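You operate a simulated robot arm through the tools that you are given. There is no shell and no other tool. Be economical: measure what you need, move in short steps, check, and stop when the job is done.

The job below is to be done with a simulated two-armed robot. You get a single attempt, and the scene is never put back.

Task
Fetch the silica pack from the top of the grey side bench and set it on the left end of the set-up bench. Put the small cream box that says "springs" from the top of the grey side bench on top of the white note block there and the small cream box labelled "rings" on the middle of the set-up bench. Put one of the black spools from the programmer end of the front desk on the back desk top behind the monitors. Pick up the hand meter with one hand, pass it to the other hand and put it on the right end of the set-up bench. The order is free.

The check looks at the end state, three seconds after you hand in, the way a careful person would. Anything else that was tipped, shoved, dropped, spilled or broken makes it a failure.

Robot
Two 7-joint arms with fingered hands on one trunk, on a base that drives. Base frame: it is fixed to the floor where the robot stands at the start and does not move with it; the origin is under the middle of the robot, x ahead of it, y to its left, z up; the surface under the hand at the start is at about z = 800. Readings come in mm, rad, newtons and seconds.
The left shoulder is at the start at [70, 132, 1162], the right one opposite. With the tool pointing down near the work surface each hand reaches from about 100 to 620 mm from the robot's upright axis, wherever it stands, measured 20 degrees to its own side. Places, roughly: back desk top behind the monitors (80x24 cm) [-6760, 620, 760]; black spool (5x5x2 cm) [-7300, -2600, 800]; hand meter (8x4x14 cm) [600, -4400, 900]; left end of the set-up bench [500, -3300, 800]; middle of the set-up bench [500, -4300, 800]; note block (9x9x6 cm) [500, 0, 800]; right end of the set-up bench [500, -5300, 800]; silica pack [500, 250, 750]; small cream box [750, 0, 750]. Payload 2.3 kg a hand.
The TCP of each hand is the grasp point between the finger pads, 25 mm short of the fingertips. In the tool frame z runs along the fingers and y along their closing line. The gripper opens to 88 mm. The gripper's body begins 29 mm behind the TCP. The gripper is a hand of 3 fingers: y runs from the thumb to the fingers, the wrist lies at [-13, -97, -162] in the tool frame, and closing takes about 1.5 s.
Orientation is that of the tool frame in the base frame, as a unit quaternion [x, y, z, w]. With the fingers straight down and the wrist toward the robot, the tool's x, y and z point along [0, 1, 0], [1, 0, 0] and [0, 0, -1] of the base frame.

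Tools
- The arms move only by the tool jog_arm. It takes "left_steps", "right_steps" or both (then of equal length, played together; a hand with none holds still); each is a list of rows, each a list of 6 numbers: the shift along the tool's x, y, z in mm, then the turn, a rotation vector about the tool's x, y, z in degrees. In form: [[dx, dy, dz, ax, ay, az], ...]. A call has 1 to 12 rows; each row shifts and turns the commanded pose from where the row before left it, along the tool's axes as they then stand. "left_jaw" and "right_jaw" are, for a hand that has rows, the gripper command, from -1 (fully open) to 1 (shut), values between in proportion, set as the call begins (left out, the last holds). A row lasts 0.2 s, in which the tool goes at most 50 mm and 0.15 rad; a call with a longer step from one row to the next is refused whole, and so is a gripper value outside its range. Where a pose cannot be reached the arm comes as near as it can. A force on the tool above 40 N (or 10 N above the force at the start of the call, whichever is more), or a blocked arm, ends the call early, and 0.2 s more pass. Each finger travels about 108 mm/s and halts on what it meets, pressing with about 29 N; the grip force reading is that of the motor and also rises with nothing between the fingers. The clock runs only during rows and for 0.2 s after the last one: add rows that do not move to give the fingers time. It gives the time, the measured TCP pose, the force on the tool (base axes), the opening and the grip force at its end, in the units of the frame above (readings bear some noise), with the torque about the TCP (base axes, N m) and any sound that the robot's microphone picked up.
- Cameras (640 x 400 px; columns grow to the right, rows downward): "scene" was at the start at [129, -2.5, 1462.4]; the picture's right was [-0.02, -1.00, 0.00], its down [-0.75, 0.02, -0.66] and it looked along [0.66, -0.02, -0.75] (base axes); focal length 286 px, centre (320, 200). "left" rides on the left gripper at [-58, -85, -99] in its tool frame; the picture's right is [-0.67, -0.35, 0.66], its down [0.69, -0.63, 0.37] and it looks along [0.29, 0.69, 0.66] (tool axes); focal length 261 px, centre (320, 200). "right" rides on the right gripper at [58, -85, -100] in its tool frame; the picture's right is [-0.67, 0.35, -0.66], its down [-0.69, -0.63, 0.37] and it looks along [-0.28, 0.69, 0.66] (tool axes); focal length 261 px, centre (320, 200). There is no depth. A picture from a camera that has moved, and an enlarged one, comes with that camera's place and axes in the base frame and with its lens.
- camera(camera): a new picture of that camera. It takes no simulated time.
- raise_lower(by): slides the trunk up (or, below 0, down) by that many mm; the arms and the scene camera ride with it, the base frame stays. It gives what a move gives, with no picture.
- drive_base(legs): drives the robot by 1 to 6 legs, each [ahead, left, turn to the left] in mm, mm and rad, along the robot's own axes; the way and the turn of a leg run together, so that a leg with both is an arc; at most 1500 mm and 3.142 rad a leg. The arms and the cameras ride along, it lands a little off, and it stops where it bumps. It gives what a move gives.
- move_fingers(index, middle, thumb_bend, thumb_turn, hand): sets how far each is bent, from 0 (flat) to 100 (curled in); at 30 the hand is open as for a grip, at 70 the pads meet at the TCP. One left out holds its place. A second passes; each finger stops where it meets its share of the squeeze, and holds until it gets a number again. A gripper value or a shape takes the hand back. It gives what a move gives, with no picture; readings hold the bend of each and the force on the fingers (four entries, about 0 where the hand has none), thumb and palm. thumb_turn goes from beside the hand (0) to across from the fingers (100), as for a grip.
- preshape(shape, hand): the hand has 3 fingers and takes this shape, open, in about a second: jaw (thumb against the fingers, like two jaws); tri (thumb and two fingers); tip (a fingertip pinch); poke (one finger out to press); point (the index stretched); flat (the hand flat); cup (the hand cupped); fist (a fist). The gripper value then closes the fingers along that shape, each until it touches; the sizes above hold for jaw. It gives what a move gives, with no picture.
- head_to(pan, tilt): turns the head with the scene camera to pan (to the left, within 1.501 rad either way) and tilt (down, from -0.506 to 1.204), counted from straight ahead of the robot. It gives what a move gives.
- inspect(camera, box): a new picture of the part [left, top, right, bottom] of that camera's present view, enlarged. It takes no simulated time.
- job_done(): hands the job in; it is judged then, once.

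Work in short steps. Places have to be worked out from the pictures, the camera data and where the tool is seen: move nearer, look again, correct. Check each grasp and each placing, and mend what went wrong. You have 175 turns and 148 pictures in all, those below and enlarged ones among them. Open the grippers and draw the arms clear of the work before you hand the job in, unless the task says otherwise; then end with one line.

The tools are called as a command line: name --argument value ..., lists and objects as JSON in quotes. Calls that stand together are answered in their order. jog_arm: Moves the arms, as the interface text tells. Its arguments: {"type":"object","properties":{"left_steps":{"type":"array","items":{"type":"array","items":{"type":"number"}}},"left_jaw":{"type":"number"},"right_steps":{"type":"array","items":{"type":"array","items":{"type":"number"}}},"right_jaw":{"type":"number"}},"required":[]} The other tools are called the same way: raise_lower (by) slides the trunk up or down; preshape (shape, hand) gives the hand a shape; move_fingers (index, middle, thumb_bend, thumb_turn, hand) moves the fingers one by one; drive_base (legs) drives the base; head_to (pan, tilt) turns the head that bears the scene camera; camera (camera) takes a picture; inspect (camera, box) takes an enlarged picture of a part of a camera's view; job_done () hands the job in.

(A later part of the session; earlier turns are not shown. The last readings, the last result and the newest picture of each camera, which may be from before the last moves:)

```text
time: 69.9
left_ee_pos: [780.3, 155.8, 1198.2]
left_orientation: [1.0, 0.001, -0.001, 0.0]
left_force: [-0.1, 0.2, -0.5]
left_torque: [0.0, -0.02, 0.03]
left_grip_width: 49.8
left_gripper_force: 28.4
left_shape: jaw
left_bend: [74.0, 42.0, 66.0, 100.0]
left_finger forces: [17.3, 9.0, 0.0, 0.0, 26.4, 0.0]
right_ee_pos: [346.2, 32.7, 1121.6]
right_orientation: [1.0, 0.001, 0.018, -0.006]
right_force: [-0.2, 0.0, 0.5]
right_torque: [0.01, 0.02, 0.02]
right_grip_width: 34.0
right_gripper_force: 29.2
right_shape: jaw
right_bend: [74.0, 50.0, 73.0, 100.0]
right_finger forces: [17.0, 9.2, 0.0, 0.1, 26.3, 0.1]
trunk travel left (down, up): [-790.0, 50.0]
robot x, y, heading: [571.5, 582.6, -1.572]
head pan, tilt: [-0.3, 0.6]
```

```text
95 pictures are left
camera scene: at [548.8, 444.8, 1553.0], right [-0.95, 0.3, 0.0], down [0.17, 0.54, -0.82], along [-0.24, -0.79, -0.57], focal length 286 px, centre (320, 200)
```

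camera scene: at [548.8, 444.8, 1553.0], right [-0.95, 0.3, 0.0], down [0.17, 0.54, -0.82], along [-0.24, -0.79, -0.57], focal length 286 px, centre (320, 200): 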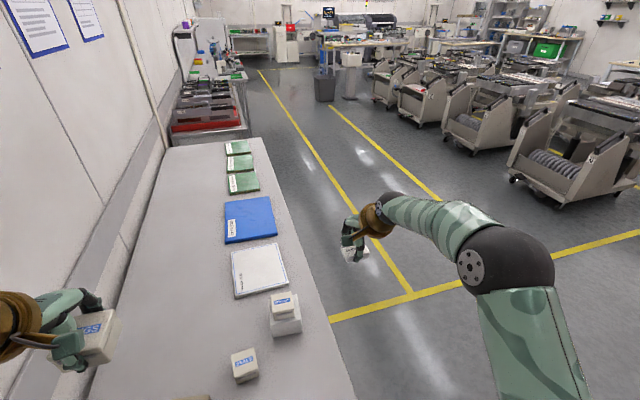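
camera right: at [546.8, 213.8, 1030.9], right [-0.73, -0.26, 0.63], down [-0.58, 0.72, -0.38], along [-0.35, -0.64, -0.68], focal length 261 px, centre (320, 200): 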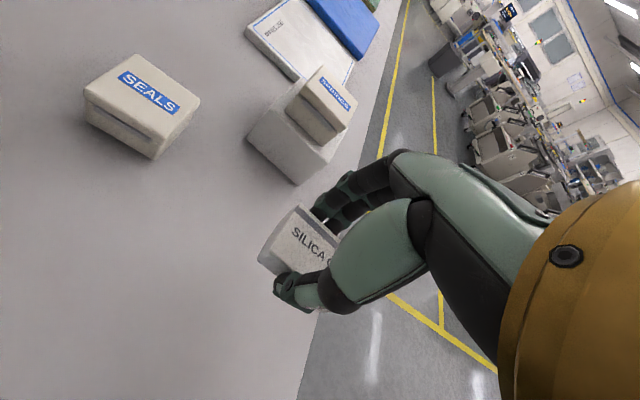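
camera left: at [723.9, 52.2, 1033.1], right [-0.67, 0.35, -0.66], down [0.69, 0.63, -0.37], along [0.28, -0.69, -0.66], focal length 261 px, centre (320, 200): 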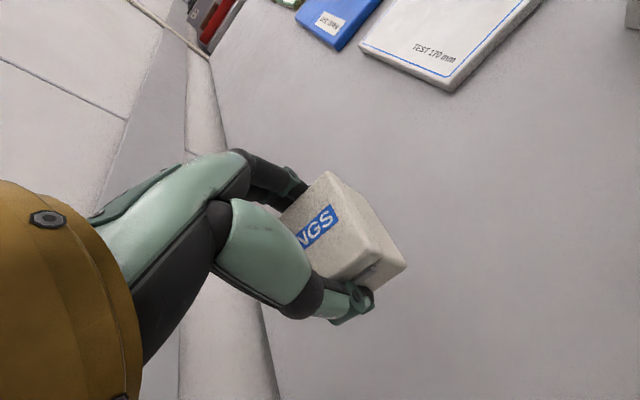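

Drive back out along the same route to about (−20,0).

drive_base --legs '[[36, -155, 0], [97, -230, 0], [225, -100, 0], [225, -110, 0]]'

camera --camera "scene"

```text
time: 75.6
left_ee_pos: [186.6, -422.6, 1200.2]
left_orientation: [1.0, 0.0, -0.001, 0.001]
left_force: [0.4, -0.6, -1.1]
left_torque: [0.0, -0.02, 0.0]
left_grip_width: 49.7
left_gripper_force: 29.3
left_shape: jaw
left_bend: [74.0, 42.0, 66.0, 100.0]
left_finger forces: [17.2, 9.1, 0.0, 0.0, 26.4, 0.0]
right_ee_pos: [-248.4, -545.2, 1124.4]
right_orientation: [1.0, 0.001, 0.018, -0.005]
right_force: [0.0, -0.2, 0.1]
right_torque: [-0.03, 0.02, 0.01]
right_grip_width: 34.0
right_gripper_force: 29.2
right_shape: jaw
right_bend: [74.0, 50.0, 73.0, 100.0]
right_finger forces: [17.1, 9.2, 0.0, 0.0, 26.2, 0.1]
trunk travel left (down, up): [-790.0, 50.0]
robot x, y, heading: [-18.6, 1.3, -1.568]
head pan, tilt: [-0.3, 0.6]
```

```text
94 pictures are left
camera scene: at [-44.8, -131.5, 1553.4], right [-0.96, 0.3, 0.0], down [0.17, 0.54, -0.83], along [-0.24, -0.79, -0.56], focal length 286 px, centre (320, 200)
```

scene: 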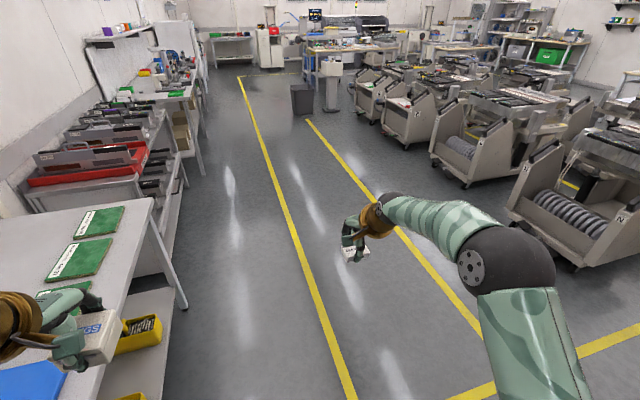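

Lane is clear. I drive along it to about y=−2900.

drive_base --legs '[[1450, -40, 0], [1450, 0, 0]]'

head_to --pan 0.5 --tilt 0.6

camera --camera "scene"

```text
time: 89.6
left_ee_pos: [263.4, -3316.4, 1197.8]
left_orientation: [1.0, 0.024, -0.001, -0.001]
left_force: [-0.2, 0.7, -1.2]
left_torque: [-0.01, -0.01, 0.02]
left_grip_width: 49.6
left_gripper_force: 28.7
left_shape: jaw
left_bend: [74.0, 42.0, 66.0, 100.0]
left_finger forces: [17.2, 9.1, 0.0, 0.1, 26.3, 0.0]
right_ee_pos: [-165.2, -3457.9, 1122.5]
right_orientation: [1.0, 0.025, 0.019, -0.006]
right_force: [-0.4, 0.7, 0.6]
right_torque: [-0.07, 0.0, 0.01]
right_grip_width: 34.0
right_gripper_force: 29.0
right_shape: jaw
right_bend: [74.0, 50.0, 73.0, 100.0]
right_finger forces: [17.1, 9.3, 0.1, 0.0, 26.3, 0.0]
trunk travel left (down, up): [-790.0, 50.0]
robot x, y, heading: [37.1, -2903.6, -1.523]
head pan, tilt: [-0.3, 0.6]
```

```text
time: 90.7
left_ee_pos: [263.5, -3317.5, 1198.1]
left_orientation: [1.0, 0.023, 0.0, 0.0]
left_force: [0.5, -0.4, -0.7]
left_torque: [0.01, 0.0, -0.02]
left_grip_width: 49.8
left_gripper_force: 28.6
left_shape: jaw
left_bend: [74.0, 42.0, 66.0, 100.0]
left_finger forces: [17.2, 9.2, 0.1, 0.0, 26.3, 0.0]
right_ee_pos: [-164.8, -3460.3, 1122.3]
right_orientation: [0.999, 0.026, 0.018, -0.007]
right_force: [-0.7, 0.1, 0.5]
right_torque: [0.02, 0.01, 0.03]
right_grip_width: 33.6
right_gripper_force: 29.4
right_shape: jaw
right_bend: [74.0, 50.0, 73.0, 100.0]
right_finger forces: [17.0, 9.2, 0.0, 0.0, 26.1, 0.0]
trunk travel left (down, up): [-790.0, 50.0]
robot x, y, heading: [39.8, -2901.9, -1.521]
head pan, tilt: [0.499, 0.6]
```

```text
93 pictures are left
camera scene: at [85.8, -3028.6, 1553.1], right [-0.85, -0.52, 0.0], down [-0.29, 0.48, -0.82], along [0.43, -0.71, -0.57], focal length 286 px, centre (320, 200)
```

scene: 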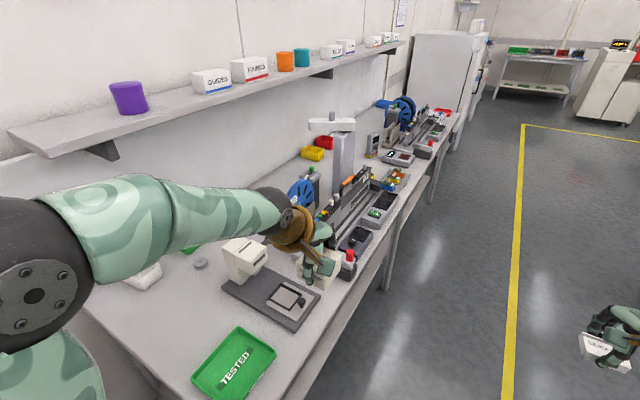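

The bench has a shelf above and many fixtures. I back away from it to x≈−150 and then turn to face it near y=−3250.

drive_base --legs '[[330, -200, 0], [0, 0, 1.521]]'

head_to --pan 0.0 --tilt 0.75

camera --camera "scene"

```text
time: 96.8
left_ee_pos: [284.2, -3043.8, 1198.8]
left_orientation: [0.713, 0.701, 0.0, 0.0]
left_force: [0.8, 0.0, 0.0]
left_torque: [0.04, 0.0, 0.04]
left_grip_width: 49.5
left_gripper_force: 29.2
left_shape: jaw
left_bend: [74.0, 42.0, 66.0, 100.0]
left_finger forces: [17.1, 9.0, 0.0, 0.0, 26.2, 0.1]
right_ee_pos: [398.9, -3482.0, 1121.6]
right_orientation: [0.711, 0.703, 0.008, -0.017]
right_force: [-0.3, -0.3, 0.2]
right_torque: [0.0, -0.02, -0.01]
right_grip_width: 33.8
right_gripper_force: 28.8
right_shape: jaw
right_bend: [74.0, 51.0, 73.0, 100.0]
right_finger forces: [16.9, 9.1, 0.0, 0.0, 25.9, 0.0]
trunk travel left (down, up): [-790.0, 50.0]
robot x, y, heading: [-140.1, -3243.8, -0.018]
head pan, tilt: [0.499, 0.6]
```

```text
time: 97.8
left_ee_pos: [284.9, -3044.0, 1197.9]
left_orientation: [0.713, 0.701, 0.0, 0.0]
left_force: [0.5, 0.4, -0.4]
left_torque: [0.01, -0.02, -0.02]
left_grip_width: 49.4
left_gripper_force: 29.1
left_shape: jaw
left_bend: [74.0, 42.0, 66.0, 100.0]
left_finger forces: [17.1, 9.1, 0.0, 0.0, 26.1, 0.0]
right_ee_pos: [398.3, -3481.1, 1121.8]
right_orientation: [0.712, 0.702, 0.008, -0.017]
right_force: [0.7, 0.3, -0.4]
right_torque: [0.01, 0.02, 0.01]
right_grip_width: 33.7
right_gripper_force: 29.1
right_shape: jaw
right_bend: [74.0, 51.0, 73.0, 100.0]
right_finger forces: [16.9, 9.1, 0.0, 0.0, 25.9, 0.1]
trunk travel left (down, up): [-790.0, 50.0]
robot x, y, heading: [-142.0, -3243.5, -0.021]
head pan, tilt: [0.0, 0.75]
```

```text
92 pictures are left
camera scene: at [-10.8, -3245.2, 1540.2], right [-0.02, -1.0, 0.0], down [-0.68, 0.01, -0.73], along [0.73, -0.01, -0.68], focal length 286 px, centre (320, 200)
```

scene: 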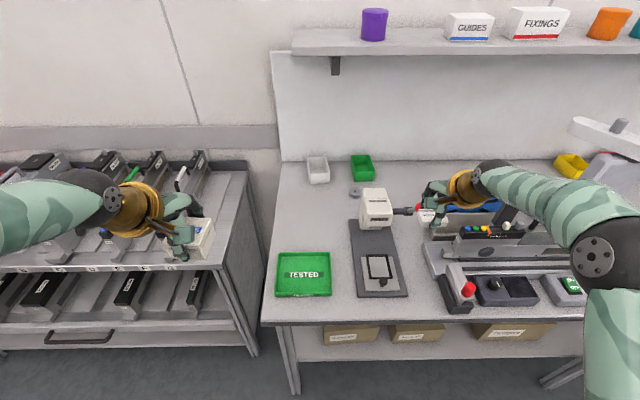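

Free area is behind the green TESTED tray at about x 550–750, y −3090…−3330; bench front edge x≈318. I drive up so the right hand can set the silica there.

drive_base --legs '[[0, 130, 0.02], [205, 0, 0]]'

head_to --pan 0.0 --tilt 1.0

camera --camera "scene"

camera --camera "right"

```text
time: 100.3
left_ee_pos: [483.2, -2905.6, 1200.4]
left_orientation: [0.707, 0.707, 0.001, 0.001]
left_force: [0.0, -0.5, -0.8]
left_torque: [0.0, 0.0, -0.02]
left_grip_width: 49.3
left_gripper_force: 29.2
left_shape: jaw
left_bend: [74.0, 42.0, 66.0, 100.0]
left_finger forces: [17.1, 9.1, 0.0, 0.0, 26.3, 0.1]
right_ee_pos: [607.1, -3340.9, 1125.2]
right_orientation: [0.706, 0.708, 0.01, -0.016]
right_force: [0.3, 0.8, 0.3]
right_torque: [-0.04, 0.01, -0.03]
right_grip_width: 33.4
right_gripper_force: 29.1
right_shape: jaw
right_bend: [74.0, 51.0, 73.0, 100.0]
right_finger forces: [16.9, 9.1, 0.0, 0.0, 26.0, 0.1]
trunk travel left (down, up): [-790.0, 50.0]
robot x, y, heading: [63.8, -3110.8, 0.001]
head pan, tilt: [0.0, 0.75]
```

```text
time: 101.0
left_ee_pos: [487.1, -2906.6, 1198.6]
left_orientation: [0.706, 0.708, -0.001, 0.0]
left_force: [0.0, 0.0, -1.1]
left_torque: [0.03, -0.02, 0.0]
left_grip_width: 49.2
left_gripper_force: 29.0
left_shape: jaw
left_bend: [74.0, 42.0, 66.0, 100.0]
left_finger forces: [17.1, 9.1, 0.1, 0.0, 26.3, 0.0]
right_ee_pos: [610.5, -3340.6, 1123.4]
right_orientation: [0.706, 0.708, 0.008, -0.018]
right_force: [-0.1, 0.3, 0.3]
right_torque: [0.0, 0.0, 0.01]
right_grip_width: 33.4
right_gripper_force: 29.1
right_shape: jaw
right_bend: [74.0, 51.0, 73.0, 100.0]
right_finger forces: [16.9, 9.1, 0.0, 0.0, 26.0, 0.1]
trunk travel left (down, up): [-790.0, 50.0]
robot x, y, heading: [61.4, -3112.6, -0.003]
head pan, tilt: [0.0, 1.0]
```

```text
91 pictures are left
camera scene: at [183.1, -3112.0, 1521.1], right [0.0, -1.0, 0.0], down [-0.84, 0.0, -0.54], along [0.54, 0.0, -0.84], focal length 286 px, centre (320, 200)
```

scene: 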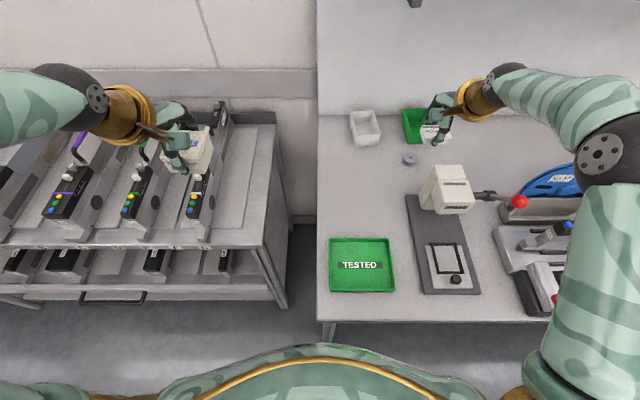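

```text
90 pictures are left
camera right: at [527.2, -3285.5, 1225.1], right [0.36, -0.69, 0.63], down [-0.63, -0.67, -0.38], along [0.69, -0.26, -0.68], focal length 261 px, centre (320, 200)
```

right: 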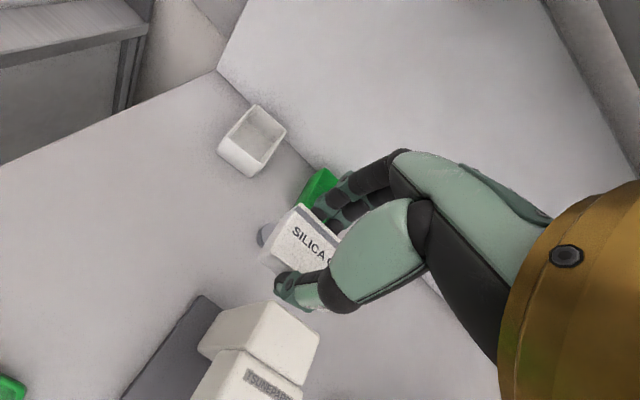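

I choose (620,−3240) as the free spot. Move the right hand laterally first, then down to z≈850.

jog_arm --right_steps '[[35, 5, 0, 0, 0, 0], [35, 5, 0, 0, 0, 0], [31, 1, 20, 0, 0, 0], [0, 0, 45, 0, 0, 0], [0, 0, 45, 0, 0, 0], [0, 0, 45, 0, 0, 0], [0, 0, 45, 0, 0, 0], [0, 0, 45, 0, 0, 0], [0, 0, 30, 0, 0, 0], [0, 0, 0, 0, 0, 0]]'

camera --camera "right"

camera --camera "scene"

```text
time: 103.0
left_ee_pos: [482.3, -2905.6, 1199.7]
left_orientation: [0.707, 0.707, 0.0, 0.002]
left_force: [0.3, 0.5, -0.8]
left_torque: [-0.04, 0.0, 0.0]
left_grip_width: 49.4
left_gripper_force: 28.8
left_shape: jaw
left_bend: [74.0, 42.0, 66.0, 100.0]
left_finger forces: [17.1, 9.1, 0.0, 0.1, 26.2, 0.0]
right_ee_pos: [619.6, -3231.6, 876.8]
right_orientation: [0.705, 0.709, 0.018, -0.009]
right_force: [-3.2, 0.4, 8.5]
right_torque: [0.01, 0.19, 0.01]
right_grip_width: 34.2
right_gripper_force: 29.4
right_shape: jaw
right_bend: [74.0, 52.0, 73.0, 100.0]
right_finger forces: [18.0, 9.2, 0.1, 0.0, 29.5, 0.0]
right hand out of reach, approached as far as the arm can: row 9
trunk travel left (down, up): [-790.0, 50.0]
robot x, y, heading: [61.3, -3111.4, -0.002]
head pan, tilt: [0.0, 1.0]
stopped in row 9 (right hand): the force on the tool passed its limit at 56 N (the readings are from after the stop); the commanded pose is now the measured one
```

```text
89 pictures are left
camera right: at [532.4, -3176.4, 977.1], right [0.34, -0.69, 0.63], down [-0.62, -0.67, -0.4], along [0.7, -0.26, -0.66], focal length 261 px, centre (320, 200)
```

right: 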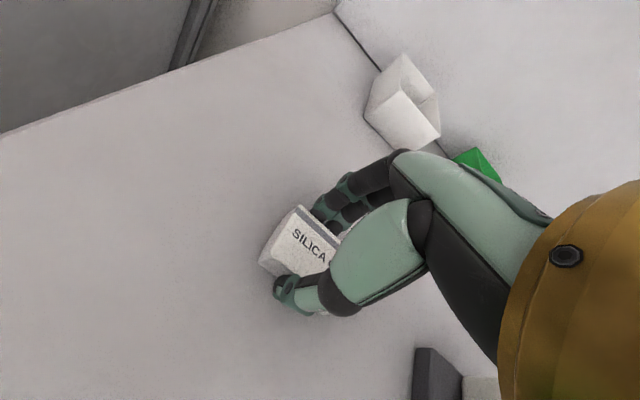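

```text
88 pictures are left
camera scene: at [175.8, -3111.8, 1521.6], right [0.0, -1.0, 0.0], down [-0.84, 0.0, -0.54], along [0.54, 0.0, -0.84], focal length 286 px, centre (320, 200)
```

scene: 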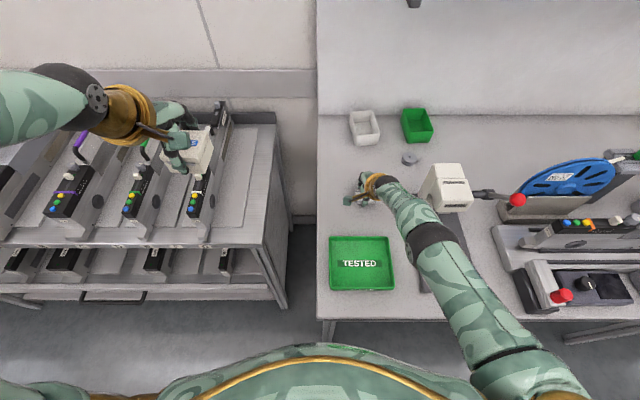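

Contact at TCP 877 means this bench top is ≈849 (tray rim triangulates to 868, consistent). The pack rests on the bench; release.

jog_arm --right_steps '[[0, 0, 0, 0, 0, 0], [0, 0, 0, 0, 0, 0], [0, 0, 0, 0, 0, 0], [0, 0, 0, 0, 0, 0], [0, 0, 0, 0, 0, 0]]' --right_jaw -1

jog_arm --right_steps '[[0, 0, -20, 0, 0, 0], [0, 0, -40, 0, 0, 0], [0, 0, -40, 0, 0, 0], [0, 0, 0, 0, 0, 0]]'

camera --camera "right"

```text
time: 104.2
left_ee_pos: [483.0, -2904.4, 1200.7]
left_orientation: [0.707, 0.707, 0.0, 0.002]
left_force: [0.2, 0.7, 0.0]
left_torque: [0.01, -0.01, 0.04]
left_grip_width: 49.6
left_gripper_force: 29.2
left_shape: jaw
left_bend: [74.0, 42.0, 66.0, 100.0]
left_finger forces: [17.2, 9.0, 0.0, 0.0, 26.2, 0.1]
right_ee_pos: [619.4, -3231.0, 875.4]
right_orientation: [0.706, 0.708, 0.018, -0.009]
right_force: [-3.1, 0.4, 8.5]
right_torque: [-0.1, -0.37, -0.04]
right_grip_width: 85.1
right_gripper_force: 0.1
right_shape: jaw
right_bend: [30.0, 31.0, 30.0, 98.0]
right_finger forces: [0.0, 9.1, 0.0, 0.1, 0.0, 0.0]
trunk travel left (down, up): [-790.0, 50.0]
robot x, y, heading: [64.4, -3112.4, 0.004]
head pan, tilt: [0.0, 1.0]
```

```text
time: 105.2
left_ee_pos: [487.6, -2905.9, 1197.5]
left_orientation: [0.707, 0.707, 0.0, -0.001]
left_force: [0.8, 1.4, -1.5]
left_torque: [0.01, -0.02, -0.03]
left_grip_width: 49.3
left_gripper_force: 28.7
left_shape: jaw
left_bend: [74.0, 42.0, 66.0, 100.0]
left_finger forces: [17.2, 9.1, 0.0, 0.0, 26.3, 0.0]
right_ee_pos: [624.0, -3233.2, 973.1]
right_orientation: [0.705, 0.709, 0.016, -0.01]
right_force: [0.3, -0.1, 0.0]
right_torque: [-0.02, 0.01, -0.01]
right_grip_width: 87.6
right_gripper_force: 0.0
right_shape: jaw
right_bend: [30.0, 30.0, 30.0, 98.0]
right_finger forces: [0.0, 0.1, 0.1, 0.0, 0.0, 0.0]
trunk travel left (down, up): [-790.0, 50.0]
robot x, y, heading: [63.2, -3111.8, -0.003]
head pan, tilt: [0.0, 1.0]
```

```text
87 pictures are left
camera right: at [537.8, -3179.9, 1074.1], right [0.35, -0.69, 0.63], down [-0.62, -0.67, -0.4], along [0.7, -0.26, -0.67], focal length 261 px, centre (320, 200)
```

right: 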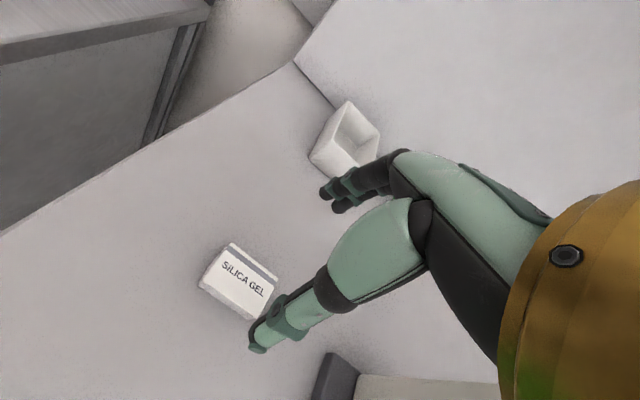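

Silica lies flat at the left end. I raise the right hand back out and back the base off, then go to the middle of the bench.

jog_arm --right_steps '[[0, 0, -45, 0, 0, 0], [0, 0, -45, 0, 0, 0], [0, 0, -45, 0, 0, 0], [0, -20, -40, 0, 0, 0], [0, -20, 0, 0, 0, 0], [0, -20, 0, 0, 0, 0], [0, 0, 0, 0, 0, 0]]'

drive_base --legs '[[-330, 0, 0], [0, -1150, 0]]'

head_to --pan -0.05 --tilt 0.75

camera --camera "scene"

```text
time: 106.8
left_ee_pos: [487.0, -2905.6, 1198.1]
left_orientation: [0.708, 0.707, 0.0, 0.0]
left_force: [0.2, 0.2, -1.0]
left_torque: [-0.04, 0.0, 0.03]
left_grip_width: 49.4
left_gripper_force: 28.6
left_shape: jaw
left_bend: [74.0, 42.0, 66.0, 100.0]
left_finger forces: [17.1, 9.0, 0.1, 0.0, 26.2, 0.1]
right_ee_pos: [557.7, -3242.7, 1149.7]
right_orientation: [0.705, 0.709, 0.015, -0.011]
right_force: [0.2, -0.1, -0.3]
right_torque: [0.0, 0.02, 0.02]
right_grip_width: 87.3
right_gripper_force: 0.1
right_shape: jaw
right_bend: [30.0, 30.0, 30.0, 98.0]
right_finger forces: [0.0, 0.1, 0.0, 0.1, 0.0, 0.1]
trunk travel left (down, up): [-790.0, 50.0]
robot x, y, heading: [63.2, -3112.3, 0.004]
head pan, tilt: [0.0, 1.0]
```

```text
time: 114.5
left_ee_pos: [155.4, -4059.9, 1197.5]
left_orientation: [0.706, 0.708, -0.002, 0.0]
left_force: [-0.1, -0.5, -1.2]
left_torque: [-0.02, -0.03, 0.0]
left_grip_width: 49.5
left_gripper_force: 29.1
left_shape: jaw
left_bend: [74.0, 42.0, 66.0, 100.0]
left_finger forces: [17.2, 9.0, 0.0, 0.0, 26.2, 0.1]
right_ee_pos: [229.1, -4395.7, 1149.0]
right_orientation: [0.704, 0.71, 0.016, -0.01]
right_force: [-0.3, 0.4, -0.3]
right_torque: [-0.03, 0.01, 0.02]
right_grip_width: 87.5
right_gripper_force: 0.1
right_shape: jaw
right_bend: [30.0, 30.0, 30.0, 98.0]
right_finger forces: [0.0, 0.0, 0.0, 0.0, 0.0, 0.1]
trunk travel left (down, up): [-790.0, 50.0]
robot x, y, heading: [-266.9, -4268.4, -0.001]
head pan, tilt: [0.0, 1.0]
```

```text
time: 115.2
left_ee_pos: [155.7, -4060.4, 1198.0]
left_orientation: [0.706, 0.708, -0.001, -0.001]
left_force: [-0.4, 0.1, -0.5]
left_torque: [0.0, 0.0, 0.02]
left_grip_width: 49.4
left_gripper_force: 28.8
left_shape: jaw
left_bend: [74.0, 42.0, 66.0, 100.0]
left_finger forces: [17.1, 9.2, 0.0, 0.0, 26.3, 0.0]
right_ee_pos: [229.2, -4396.4, 1147.5]
right_orientation: [0.704, 0.709, 0.016, -0.011]
right_force: [0.1, -0.1, -0.1]
right_torque: [-0.01, -0.02, -0.01]
right_grip_width: 87.5
right_gripper_force: 0.0
right_shape: jaw
right_bend: [30.0, 30.0, 30.0, 98.0]
right_finger forces: [0.0, 0.0, 0.1, 0.1, 0.1, 0.0]
trunk travel left (down, up): [-790.0, 50.0]
robot x, y, heading: [-268.1, -4269.0, 0.007]
head pan, tilt: [-0.051, 0.75]
```

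```text
86 pictures are left
camera scene: at [-135.3, -4272.6, 1540.1], right [-0.05, -1.0, 0.0], down [-0.68, 0.03, -0.73], along [0.73, -0.03, -0.68], focal length 286 px, centre (320, 200)
```

scene: 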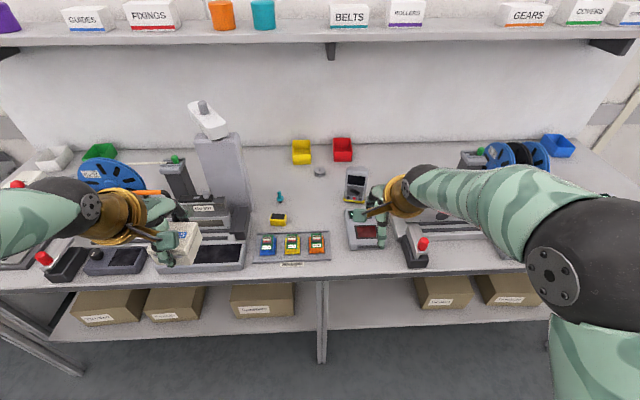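

I zoom on the middle: the hand meter seems at about (355,185), and there is free bench in the centre.

inspect --camera "scene" --box '[230, 120, 440, 280]'

```text
2.50 times, centred on (335, 200) of scene
camera zoom: at [-135.3, -4272.6, 1540.1], right [-0.05, -1.0, 0.0], down [-0.68, 0.03, -0.73], along [0.73, -0.03, -0.68], focal length 715 px, centre (282, 200)
```

zoom: 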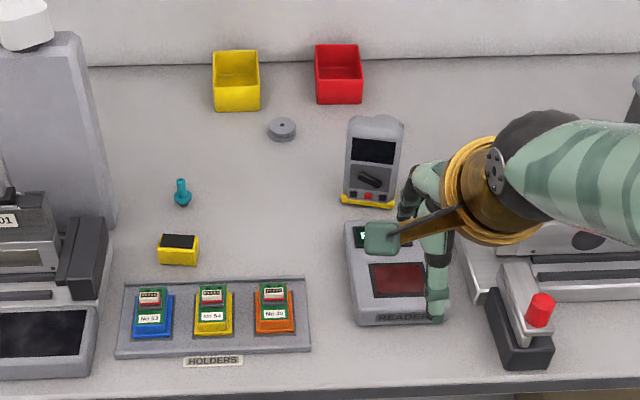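

Meter stands at ≈(596,−4425), top ≈990. Free spot for rings ≈(580,−4275). I drive in so the left hand can reach it.

drive_base --legs '[[0, -125, 0], [300, 0, 0]]'

head_to --pan 0.1 --tilt 1.0

camera --camera "scene"

camera --camera "left"

```text
time: 118.1
left_ee_pos: [447.1, -4185.6, 1199.4]
left_orientation: [0.705, 0.709, 0.001, 0.0]
left_force: [0.1, 0.4, -0.6]
left_torque: [0.01, -0.04, -0.01]
left_grip_width: 49.3
left_gripper_force: 29.1
left_shape: jaw
left_bend: [74.0, 42.0, 66.0, 100.0]
left_finger forces: [17.1, 9.1, 0.0, 0.1, 26.1, 0.0]
right_ee_pos: [521.8, -4521.3, 1149.6]
right_orientation: [0.704, 0.71, 0.017, -0.011]
right_force: [0.5, -0.4, 1.1]
right_torque: [0.01, 0.01, 0.0]
right_grip_width: 87.6
right_gripper_force: 0.1
right_shape: jaw
right_bend: [30.0, 30.0, 30.0, 98.0]
right_finger forces: [0.1, 0.0, 0.0, 0.1, 0.0, 0.0]
trunk travel left (down, up): [-790.0, 50.0]
robot x, y, heading: [26.8, -4398.0, 0.001]
head pan, tilt: [-0.051, 0.75]
```

```text
time: 118.9
left_ee_pos: [449.5, -4186.9, 1198.9]
left_orientation: [0.705, 0.709, 0.0, 0.0]
left_force: [-0.3, 0.2, -0.5]
left_torque: [0.03, 0.01, -0.02]
left_grip_width: 49.6
left_gripper_force: 29.3
left_shape: jaw
left_bend: [74.0, 42.0, 66.0, 100.0]
left_finger forces: [17.2, 9.1, 0.0, 0.1, 26.2, 0.0]
right_ee_pos: [523.7, -4521.4, 1148.9]
right_orientation: [0.704, 0.71, 0.016, -0.011]
right_force: [0.1, 0.5, -0.3]
right_torque: [-0.01, -0.01, 0.0]
right_grip_width: 87.6
right_gripper_force: 0.1
right_shape: jaw
right_bend: [30.0, 30.0, 30.0, 98.0]
right_finger forces: [0.0, 0.0, 0.0, 0.1, 0.0, 0.1]
trunk travel left (down, up): [-790.0, 50.0]
robot x, y, heading: [25.6, -4390.9, 0.004]
head pan, tilt: [0.099, 1.0]
```

```text
84 pictures are left
camera scene: at [145.8, -4386.9, 1521.1], right [0.1, -0.99, 0.0], down [-0.84, -0.09, -0.54], along [0.54, 0.06, -0.84], focal length 286 px, centre (320, 200)
```

scene: 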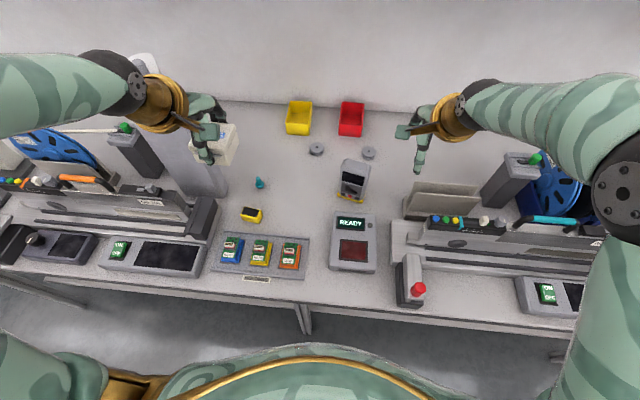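

```text
83 pictures are left
camera left: at [364.3, -4243.5, 1298.2], right [-0.35, -0.67, -0.65], down [-0.63, 0.68, -0.37], along [0.69, 0.29, -0.66], focal length 261 px, centre (320, 200)
```

left: 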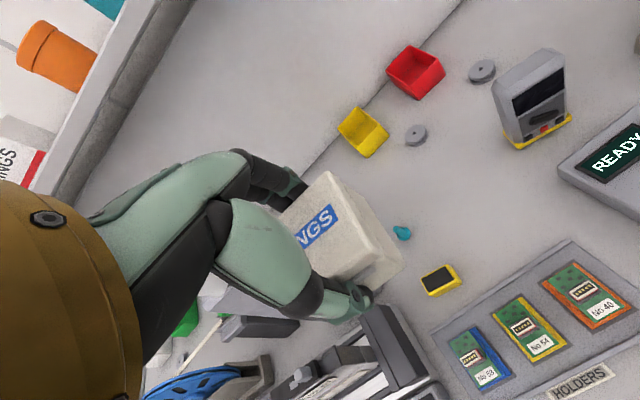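

Target (590,−4278). I move the left hand there at height, then descend to ~25 mm above.

jog_arm --left_steps '[[-30, 25, 0, 0, 0, 0], [-30, 35, 0, 0, 0, 0], [-31, 35, 0, 0, 0, 0], [0, 47, 10, 0, 0, 0], [0, 0, 45, 0, 0, 0], [0, 0, 45, 0, 0, 0], [0, 0, 45, 0, 0, 0], [0, 0, 45, 0, 0, 0], [0, 0, 45, 0, 0, 0], [0, 0, 45, 0, 0, 0], [0, 0, 0, 0, 0, 0]]'

camera --camera "left"

inspect --camera "scene" --box '[200, 80, 420, 280]'

```text
time: 121.3
left_ee_pos: [587.8, -4278.9, 921.0]
left_orientation: [0.705, 0.709, 0.0, 0.0]
left_force: [0.5, 0.1, -1.1]
left_torque: [0.01, 0.01, 0.0]
left_grip_width: 49.0
left_gripper_force: 29.2
left_shape: jaw
left_bend: [74.0, 42.0, 66.0, 100.0]
left_finger forces: [17.1, 9.0, 0.0, 0.0, 26.0, 0.0]
right_ee_pos: [523.5, -4520.7, 1147.7]
right_orientation: [0.703, 0.71, 0.016, -0.011]
right_force: [0.1, 0.2, 0.6]
right_torque: [-0.03, 0.0, 0.02]
right_grip_width: 87.8
right_gripper_force: 0.0
right_shape: jaw
right_bend: [30.0, 30.0, 30.0, 98.0]
right_finger forces: [0.1, 0.0, 0.0, 0.0, 0.1, 0.1]
trunk travel left (down, up): [-790.0, 50.0]
robot x, y, heading: [22.4, -4391.6, 0.005]
head pan, tilt: [0.099, 1.0]
```

```text
82 pictures are left
camera left: at [503.6, -4336.2, 1019.8], right [-0.35, -0.67, -0.65], down [-0.63, 0.68, -0.37], along [0.69, 0.29, -0.66], focal length 261 px, centre (320, 200)
```

left: 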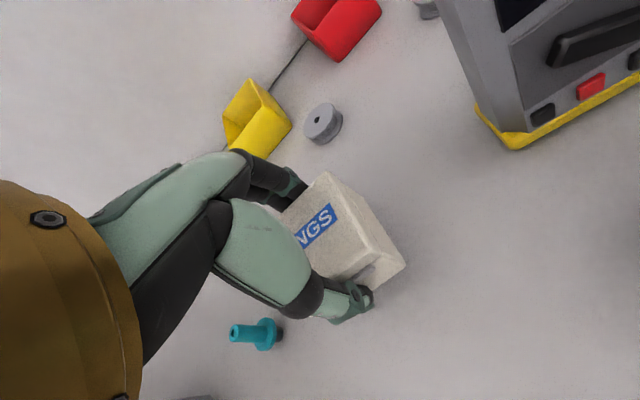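

```text
2.00 times, centred on (310, 180) of scene
camera zoom: at [145.5, -4387.0, 1521.1], right [0.1, -0.99, 0.0], down [-0.84, -0.09, -0.54], along [0.54, 0.06, -0.84], focal length 572 px, centre (340, 240)
```

zoom: 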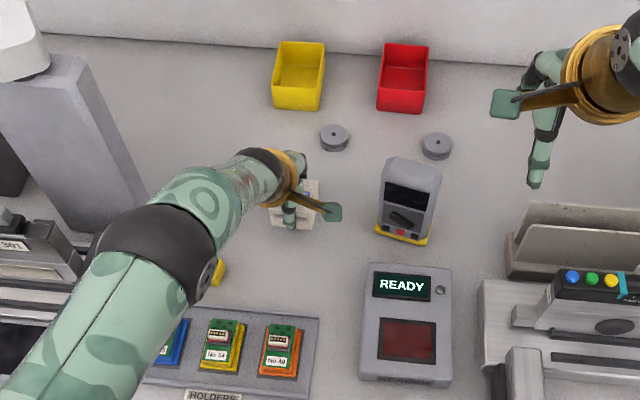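

Clear all round. Lower to contact.

jog_arm --left_steps '[[0, 0, 20, 0, 0, 0], [0, 0, 10, 0, 0, 0], [0, 0, 4, 0, 0, 0], [0, 0, 0, 0, 0, 0]]'

jog_arm --left_steps '[[0, 0, 2, 0, 0, 0], [0, 0, 2, 0, 0, 0], [0, 0, 0, 0, 0, 0]]'

```text
time: 122.3
left_ee_pos: [589.7, -4278.1, 883.4]
left_orientation: [0.706, 0.708, -0.001, -0.001]
left_force: [-0.3, 0.3, -1.3]
left_torque: [0.01, 0.0, 0.01]
left_grip_width: 49.0
left_gripper_force: 28.9
left_shape: jaw
left_bend: [74.0, 42.0, 66.0, 100.0]
left_finger forces: [17.0, 8.8, 0.1, 0.0, 26.1, 0.0]
right_ee_pos: [523.6, -4520.6, 1148.1]
right_orientation: [0.704, 0.71, 0.015, -0.011]
right_force: [0.6, 0.6, -0.1]
right_torque: [-0.02, -0.01, 0.01]
right_grip_width: 87.9
right_gripper_force: 0.1
right_shape: jaw
right_bend: [30.0, 30.0, 30.0, 98.0]
right_finger forces: [0.1, 0.0, 0.0, 0.0, 0.1, 0.0]
trunk travel left (down, up): [-790.0, 50.0]
robot x, y, heading: [25.6, -4394.2, 0.007]
head pan, tilt: [0.099, 1.0]
```

```text
time: 123.1
left_ee_pos: [588.3, -4275.0, 882.5]
left_orientation: [0.705, 0.709, 0.0, 0.0]
left_force: [-0.6, 0.0, 0.3]
left_torque: [0.0, -0.06, -0.03]
left_grip_width: 49.0
left_gripper_force: 29.3
left_shape: jaw
left_bend: [74.0, 42.0, 66.0, 100.0]
left_finger forces: [17.3, 9.0, 0.0, 0.0, 26.1, 0.0]
left hand out of reach, approached as far as the arm can: row 2
right_ee_pos: [523.6, -4521.6, 1149.0]
right_orientation: [0.704, 0.71, 0.017, -0.011]
right_force: [1.3, 0.1, 0.0]
right_torque: [-0.03, 0.0, 0.02]
right_grip_width: 87.5
right_gripper_force: 0.1
right_shape: jaw
right_bend: [30.0, 30.0, 30.0, 98.0]
right_finger forces: [0.0, 0.1, 0.1, 0.0, 0.0, 0.1]
trunk travel left (down, up): [-790.0, 50.0]
robot x, y, heading: [23.5, -4394.8, 0.002]
head pan, tilt: [0.099, 1.0]
```

Arm is at its reach limit; I use the trunk to go down the last 2 mm.

raise_lower --by -2

inspect --camera "left" --box '[270, 160, 430, 340]'

```text
time: 123.6
left_ee_pos: [588.2, -4277.1, 880.5]
left_orientation: [0.705, 0.709, 0.002, 0.001]
left_force: [2.0, 0.8, 8.2]
left_torque: [0.0, -0.08, -0.01]
left_grip_width: 48.7
left_gripper_force: 28.9
left_shape: jaw
left_bend: [74.0, 42.0, 66.0, 100.0]
left_finger forces: [18.2, 10.0, 0.0, 0.0, 26.5, 0.0]
right_ee_pos: [522.3, -4522.9, 1149.0]
right_orientation: [0.704, 0.71, 0.017, -0.011]
right_force: [0.3, 0.8, 0.0]
right_torque: [0.0, -0.02, -0.01]
right_grip_width: 87.5
right_gripper_force: 0.1
right_shape: jaw
right_bend: [30.0, 30.0, 30.0, 98.0]
right_finger forces: [0.0, 0.1, 0.0, 0.0, 0.1, 0.0]
trunk travel left (down, up): [-788.0, 52.0]
robot x, y, heading: [21.9, -4393.5, 0.004]
head pan, tilt: [0.099, 1.0]
```

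```text
2.22 times, centred on (350, 250) of left
camera zoom: at [502.4, -4334.3, 980.8], right [-0.34, -0.67, -0.66], down [-0.63, 0.68, -0.37], along [0.69, 0.29, -0.66], focal length 579 px, centre (253, 89)
```

zoom: 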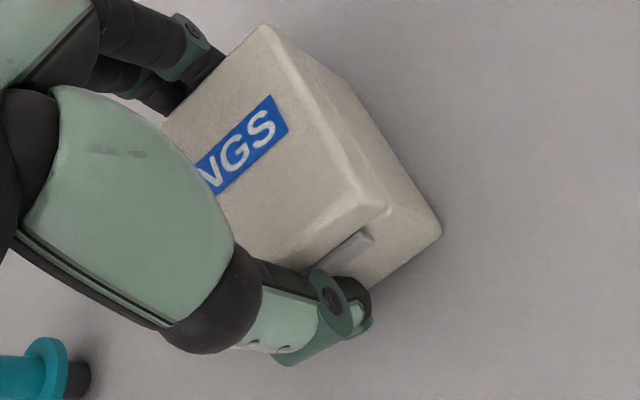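

Contact felt (8 N). Release and rise.

jog_arm --left_steps '[[0, 0, 0, 0, 0, 0], [0, 0, 0, 0, 0, 0], [0, 0, 0, 0, 0, 0], [0, 0, 0, 0, 0, 0], [0, 0, 0, 0, 0, 0]]' --left_jaw -1

jog_arm --left_steps '[[0, 0, -20, 0, 0, 0], [0, 0, -45, 0, 0, 0], [0, 0, -45, 0, 0, 0], [0, 0, -45, 0, 0, 0], [0, 0, -45, 0, 0, 0], [0, 0, -45, 0, 0, 0], [0, 0, 0, 0, 0, 0]]'

camera --camera "left"

camera --camera "scene"

```text
time: 124.8
left_ee_pos: [589.1, -4275.7, 879.2]
left_orientation: [0.705, 0.709, -0.001, -0.001]
left_force: [0.4, -0.8, 0.9]
left_torque: [0.01, -0.01, 0.02]
left_grip_width: 87.2
left_gripper_force: 0.1
left_shape: jaw
left_bend: [30.0, 30.0, 30.0, 98.0]
left_finger forces: [0.0, 0.1, 0.0, 0.0, 0.0, 0.1]
right_ee_pos: [523.3, -4521.7, 1145.2]
right_orientation: [0.704, 0.71, 0.016, -0.01]
right_force: [-0.1, -0.7, -0.6]
right_torque: [-0.02, 0.0, -0.02]
right_grip_width: 87.5
right_gripper_force: 0.0
right_shape: jaw
right_bend: [30.0, 30.0, 30.0, 98.0]
right_finger forces: [0.0, 0.0, 0.0, 0.0, 0.0, 0.0]
trunk travel left (down, up): [-788.0, 52.0]
robot x, y, heading: [25.8, -4395.5, 0.002]
head pan, tilt: [0.099, 1.0]
```

```text
time: 126.4
left_ee_pos: [627.3, -4281.2, 1114.4]
left_orientation: [0.705, 0.709, -0.001, -0.001]
left_force: [0.3, 0.2, 1.1]
left_torque: [0.04, 0.0, -0.01]
left_grip_width: 87.6
left_gripper_force: 0.3
left_shape: jaw
left_bend: [30.0, 30.0, 30.0, 98.0]
left_finger forces: [0.1, 0.0, 0.0, 0.0, 0.1, 0.0]
left hand out of reach, approached as far as the arm can: row 1, 2, 3, 4
right_ee_pos: [523.2, -4521.5, 1147.3]
right_orientation: [0.704, 0.71, 0.016, -0.012]
right_force: [0.0, -0.6, -0.3]
right_torque: [0.04, -0.01, -0.01]
right_grip_width: 87.6
right_gripper_force: 0.1
right_shape: jaw
right_bend: [30.0, 30.0, 30.0, 98.0]
right_finger forces: [0.0, 0.0, 0.0, 0.1, 0.1, 0.0]
trunk travel left (down, up): [-788.0, 52.0]
robot x, y, heading: [27.7, -4395.0, 0.004]
head pan, tilt: [0.099, 1.0]
```

```text
79 pictures are left
camera left: at [540.7, -4338.3, 1214.7], right [-0.35, -0.67, -0.65], down [-0.63, 0.68, -0.37], along [0.69, 0.29, -0.66], focal length 261 px, centre (320, 200)
```

left: 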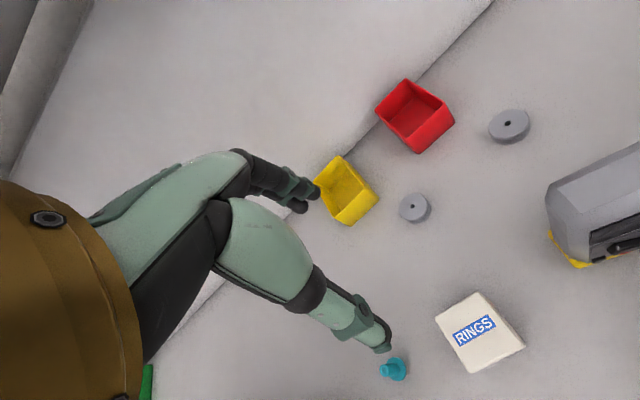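

```text
78 pictures are left
camera scene: at [145.7, -4386.9, 1519.0], right [0.1, -0.99, 0.0], down [-0.84, -0.09, -0.54], along [0.54, 0.06, -0.84], focal length 286 px, centre (320, 200)
```

scene: 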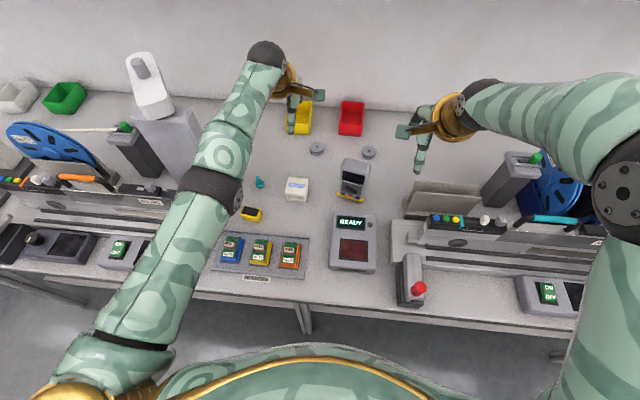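

Rings stands upright in the middle. I draw the left hand back, move the base right, and look at the meter closer.

jog_arm --left_steps '[[0, -30, -20, 0, 0, 0], [10, -40, -10, 0, 0, 0], [20, -40, -10, 0, 0, 0], [20, -30, 0, 0, 0, 0], [20, 0, 0, 0, 0, 0], [0, 0, 0, 0, 0, 0]]'

drive_base --legs '[[0, -150, 0]]'

camera --camera "left"

camera --camera "scene"

```text
time: 127.8
left_ee_pos: [616.1, -4226.5, 1182.2]
left_orientation: [0.705, 0.709, -0.001, -0.001]
left_force: [-0.9, 0.0, -0.6]
left_torque: [0.03, -0.01, -0.03]
left_grip_width: 87.6
left_gripper_force: 0.0
left_shape: jaw
left_bend: [30.0, 30.0, 30.0, 98.0]
left_finger forces: [0.0, 0.0, 0.0, 0.1, 0.1, 0.0]
left hand out of reach, approached as far as the arm can: row 1, 2, 3, 4
right_ee_pos: [523.9, -4522.3, 1146.5]
right_orientation: [0.704, 0.71, 0.016, -0.01]
right_force: [-0.3, 0.1, 0.3]
right_torque: [0.02, -0.02, 0.0]
right_grip_width: 87.8
right_gripper_force: 0.1
right_shape: jaw
right_bend: [30.0, 30.0, 30.0, 98.0]
right_finger forces: [0.0, 0.0, 0.0, 0.1, 0.0, 0.1]
trunk travel left (down, up): [-788.0, 52.0]
robot x, y, heading: [24.1, -4394.3, 0.002]
head pan, tilt: [0.099, 1.0]
```

```text
time: 129.2
left_ee_pos: [618.4, -4369.5, 1180.8]
left_orientation: [0.704, 0.71, -0.002, 0.001]
left_force: [0.5, 0.4, -0.3]
left_torque: [-0.02, 0.0, 0.0]
left_grip_width: 87.6
left_gripper_force: 0.0
left_shape: jaw
left_bend: [30.0, 30.0, 30.0, 98.0]
left_finger forces: [0.1, 0.0, 0.1, 0.0, 0.0, 0.0]
right_ee_pos: [524.2, -4665.3, 1146.8]
right_orientation: [0.703, 0.711, 0.015, -0.01]
right_force: [-0.1, 0.1, 0.2]
right_torque: [-0.02, -0.03, -0.01]
right_grip_width: 87.6
right_gripper_force: 0.1
right_shape: jaw
right_bend: [30.0, 30.0, 30.0, 98.0]
right_finger forces: [0.0, 0.0, 0.0, 0.1, 0.1, 0.1]
trunk travel left (down, up): [-788.0, 52.0]
robot x, y, heading: [25.9, -4542.5, 0.011]
head pan, tilt: [0.099, 1.0]
```

```text
77 pictures are left
camera left: at [532.9, -4428.0, 1281.1], right [-0.34, -0.67, -0.65], down [-0.64, 0.68, -0.37], along [0.69, 0.29, -0.66], focal length 261 px, centre (320, 200)
```

left: 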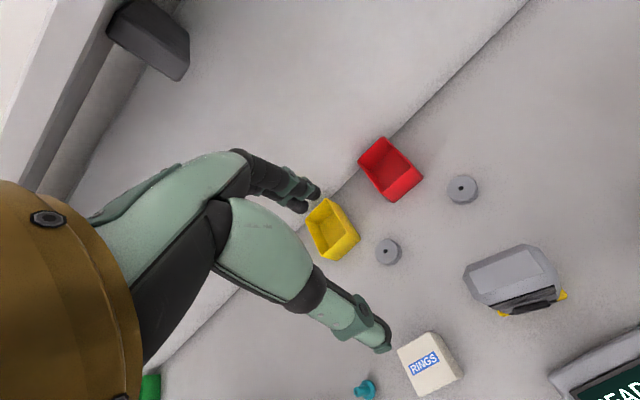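

```text
76 pictures are left
camera scene: at [146.3, -4530.6, 1519.0], right [0.11, -0.99, 0.0], down [-0.84, -0.09, -0.54], along [0.54, 0.06, -0.84], focal length 286 px, centre (320, 200)
```

scene: 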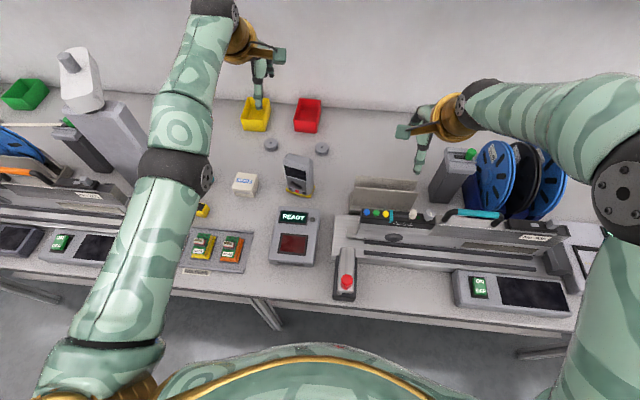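

The left arm is nearly straight; I draw it back toward its normal posture.

jog_arm --left_steps '[[0, -40, 0, 0, 0, 0], [10, -40, 0, 0, 0, 0], [10, -40, 0, 0, 0, 0], [20, -30, 0, 0, 0, 0], [20, 0, 0, 0, 0, 0], [0, 0, 0, 0, 0, 0], [0, 0, 0, 0, 0, 0]]'

camera --camera "scene"

```text
time: 130.8
left_ee_pos: [605.1, -4316.9, 1216.4]
left_orientation: [0.704, 0.71, 0.0, -0.001]
left_force: [-0.5, -0.3, 0.5]
left_torque: [-0.01, 0.02, 0.0]
left_grip_width: 87.6
left_gripper_force: 0.0
left_shape: jaw
left_bend: [30.0, 30.0, 30.0, 98.0]
left_finger forces: [0.1, 0.0, 0.0, 0.1, 0.1, 0.1]
left hand out of reach, approached as far as the arm can: row 1, 2, 3, 4
right_ee_pos: [524.1, -4669.1, 1145.7]
right_orientation: [0.703, 0.711, 0.017, -0.011]
right_force: [-0.2, 0.6, 0.0]
right_torque: [0.0, 0.02, -0.02]
right_grip_width: 87.7
right_gripper_force: 0.2
right_shape: jaw
right_bend: [30.0, 30.0, 30.0, 98.0]
right_finger forces: [0.0, 0.0, 0.0, 0.0, 0.0, 0.0]
trunk travel left (down, up): [-788.0, 52.0]
robot x, y, heading: [24.2, -4540.2, 0.001]
head pan, tilt: [0.099, 1.0]
```

```text
75 pictures are left
camera scene: at [146.4, -4535.1, 1519.1], right [0.11, -0.99, 0.0], down [-0.84, -0.09, -0.54], along [0.54, 0.06, -0.84], focal length 286 px, centre (320, 200)
```

scene: 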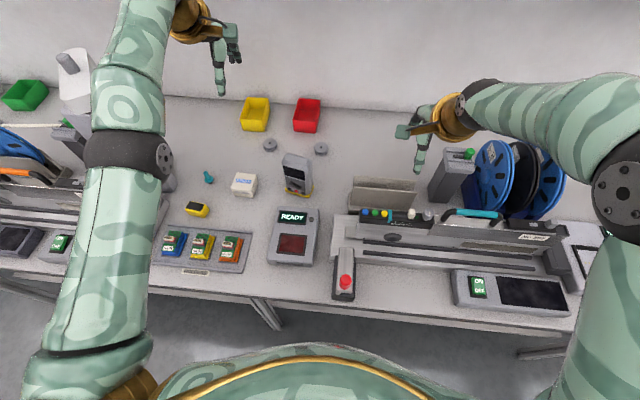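

I lower the hand somewhat (wrist is above the shoulder) and then pull back.

jog_arm --left_steps '[[0, 0, 40, 0, 0, 0], [0, 0, 40, 0, 0, 0], [0, 0, 40, 0, 0, 0], [0, -20, 20, 0, 0, 0], [0, -40, 0, 0, 0, 0], [0, -40, 0, 0, 0, 0], [0, -40, 0, 0, 0, 0], [0, 0, 0, 0, 0, 0]]'

head_to --pan 0.9 --tilt 0.7

camera --camera "scene"

```text
time: 132.6
left_ee_pos: [627.2, -4295.5, 1089.9]
left_orientation: [0.706, 0.709, -0.001, -0.001]
left_force: [-0.1, -0.4, -0.1]
left_torque: [-0.02, 0.04, -0.01]
left_grip_width: 87.6
left_gripper_force: 0.1
left_shape: jaw
left_bend: [30.0, 30.0, 30.0, 98.0]
left_finger forces: [0.0, 0.0, 0.0, 0.0, 0.0, 0.0]
left hand out of reach, approached as far as the arm can: row 1, 2, 3, 4, 5, 6, 7
right_ee_pos: [524.3, -4668.6, 1146.5]
right_orientation: [0.703, 0.711, 0.016, -0.011]
right_force: [-0.4, 1.0, 0.6]
right_torque: [0.02, -0.01, -0.02]
right_grip_width: 87.7
right_gripper_force: 0.0
right_shape: jaw
right_bend: [30.0, 30.0, 30.0, 98.0]
right_finger forces: [0.0, 0.0, 0.1, 0.1, 0.0, 0.0]
trunk travel left (down, up): [-788.0, 52.0]
robot x, y, heading: [25.5, -4541.8, 0.008]
head pan, tilt: [0.099, 1.0]
```

```text
time: 133.7
left_ee_pos: [626.2, -4296.2, 1088.8]
left_orientation: [0.705, 0.709, -0.001, 0.0]
left_force: [0.2, 0.8, -0.2]
left_torque: [0.02, -0.03, -0.01]
left_grip_width: 87.6
left_gripper_force: 0.1
left_shape: jaw
left_bend: [30.0, 30.0, 30.0, 98.0]
left_finger forces: [0.0, 0.1, 0.0, 0.0, 0.1, 0.0]
right_ee_pos: [525.2, -4668.8, 1145.8]
right_orientation: [0.703, 0.711, 0.016, -0.011]
right_force: [-0.1, 0.6, 0.0]
right_torque: [-0.01, -0.01, 0.0]
right_grip_width: 87.5
right_gripper_force: 0.1
right_shape: jaw
right_bend: [30.0, 30.0, 30.0, 98.0]
right_finger forces: [0.0, 0.1, 0.1, 0.0, 0.1, 0.1]
trunk travel left (down, up): [-788.0, 52.0]
robot x, y, heading: [25.4, -4540.7, 0.01]
head pan, tilt: [0.901, 0.7]
```

```text
74 pictures are left
camera scene: at [129.4, -4475.3, 1542.4], right [0.79, -0.62, 0.0], down [-0.4, -0.51, -0.76], along [0.47, 0.6, -0.64], focal length 286 px, centre (320, 200)
```

scene: 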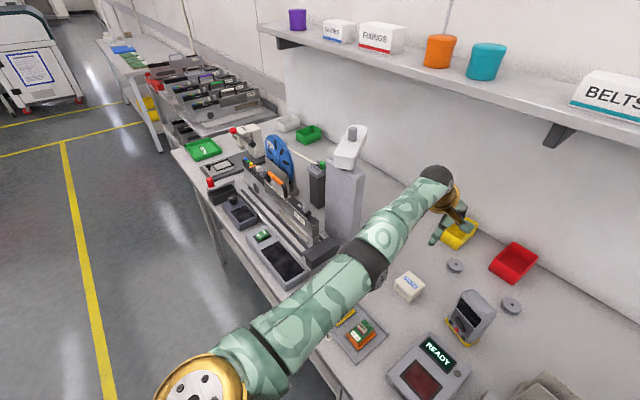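

The arm is exactly stretched. I push outward slightly, then pull back and sideways, to bring the elbow off its singular spot.

jog_arm --left_steps '[[0, 30, 0, 0, 0, 0], [0, 30, 0, 0, 0, 0], [0, -30, 0, 0, 0, 0], [0, -40, 0, 0, 0, 0], [0, -45, 0, 0, 0, 0], [0, -45, 0, 0, 0, 0], [0, -45, 0, 0, 0, 0], [0, 0, 0, 0, 0, 0]]'

```text
time: 135.5
left_ee_pos: [621.5, -4271.5, 1097.2]
left_orientation: [0.705, 0.71, -0.001, 0.0]
left_force: [0.2, 0.3, -0.8]
left_torque: [0.03, -0.02, 0.01]
left_grip_width: 87.5
left_gripper_force: 0.1
left_shape: jaw
left_bend: [30.0, 30.0, 30.0, 98.0]
left_finger forces: [0.0, 0.1, 0.0, 0.0, 0.1, 0.0]
left hand out of reach, approached as far as the arm can: row 1, 2, 3, 4, 5, 6, 7
right_ee_pos: [524.4, -4668.3, 1147.1]
right_orientation: [0.704, 0.71, 0.016, -0.012]
right_force: [-0.6, 0.1, 0.0]
right_torque: [-0.01, 0.0, 0.0]
right_grip_width: 87.9
right_gripper_force: 0.1
right_shape: jaw
right_bend: [30.0, 30.0, 30.0, 98.0]
right_finger forces: [0.0, 0.0, 0.1, 0.1, 0.0, 0.0]
trunk travel left (down, up): [-788.0, 52.0]
robot x, y, heading: [28.0, -4540.9, 0.004]
head pan, tilt: [0.901, 0.7]
```

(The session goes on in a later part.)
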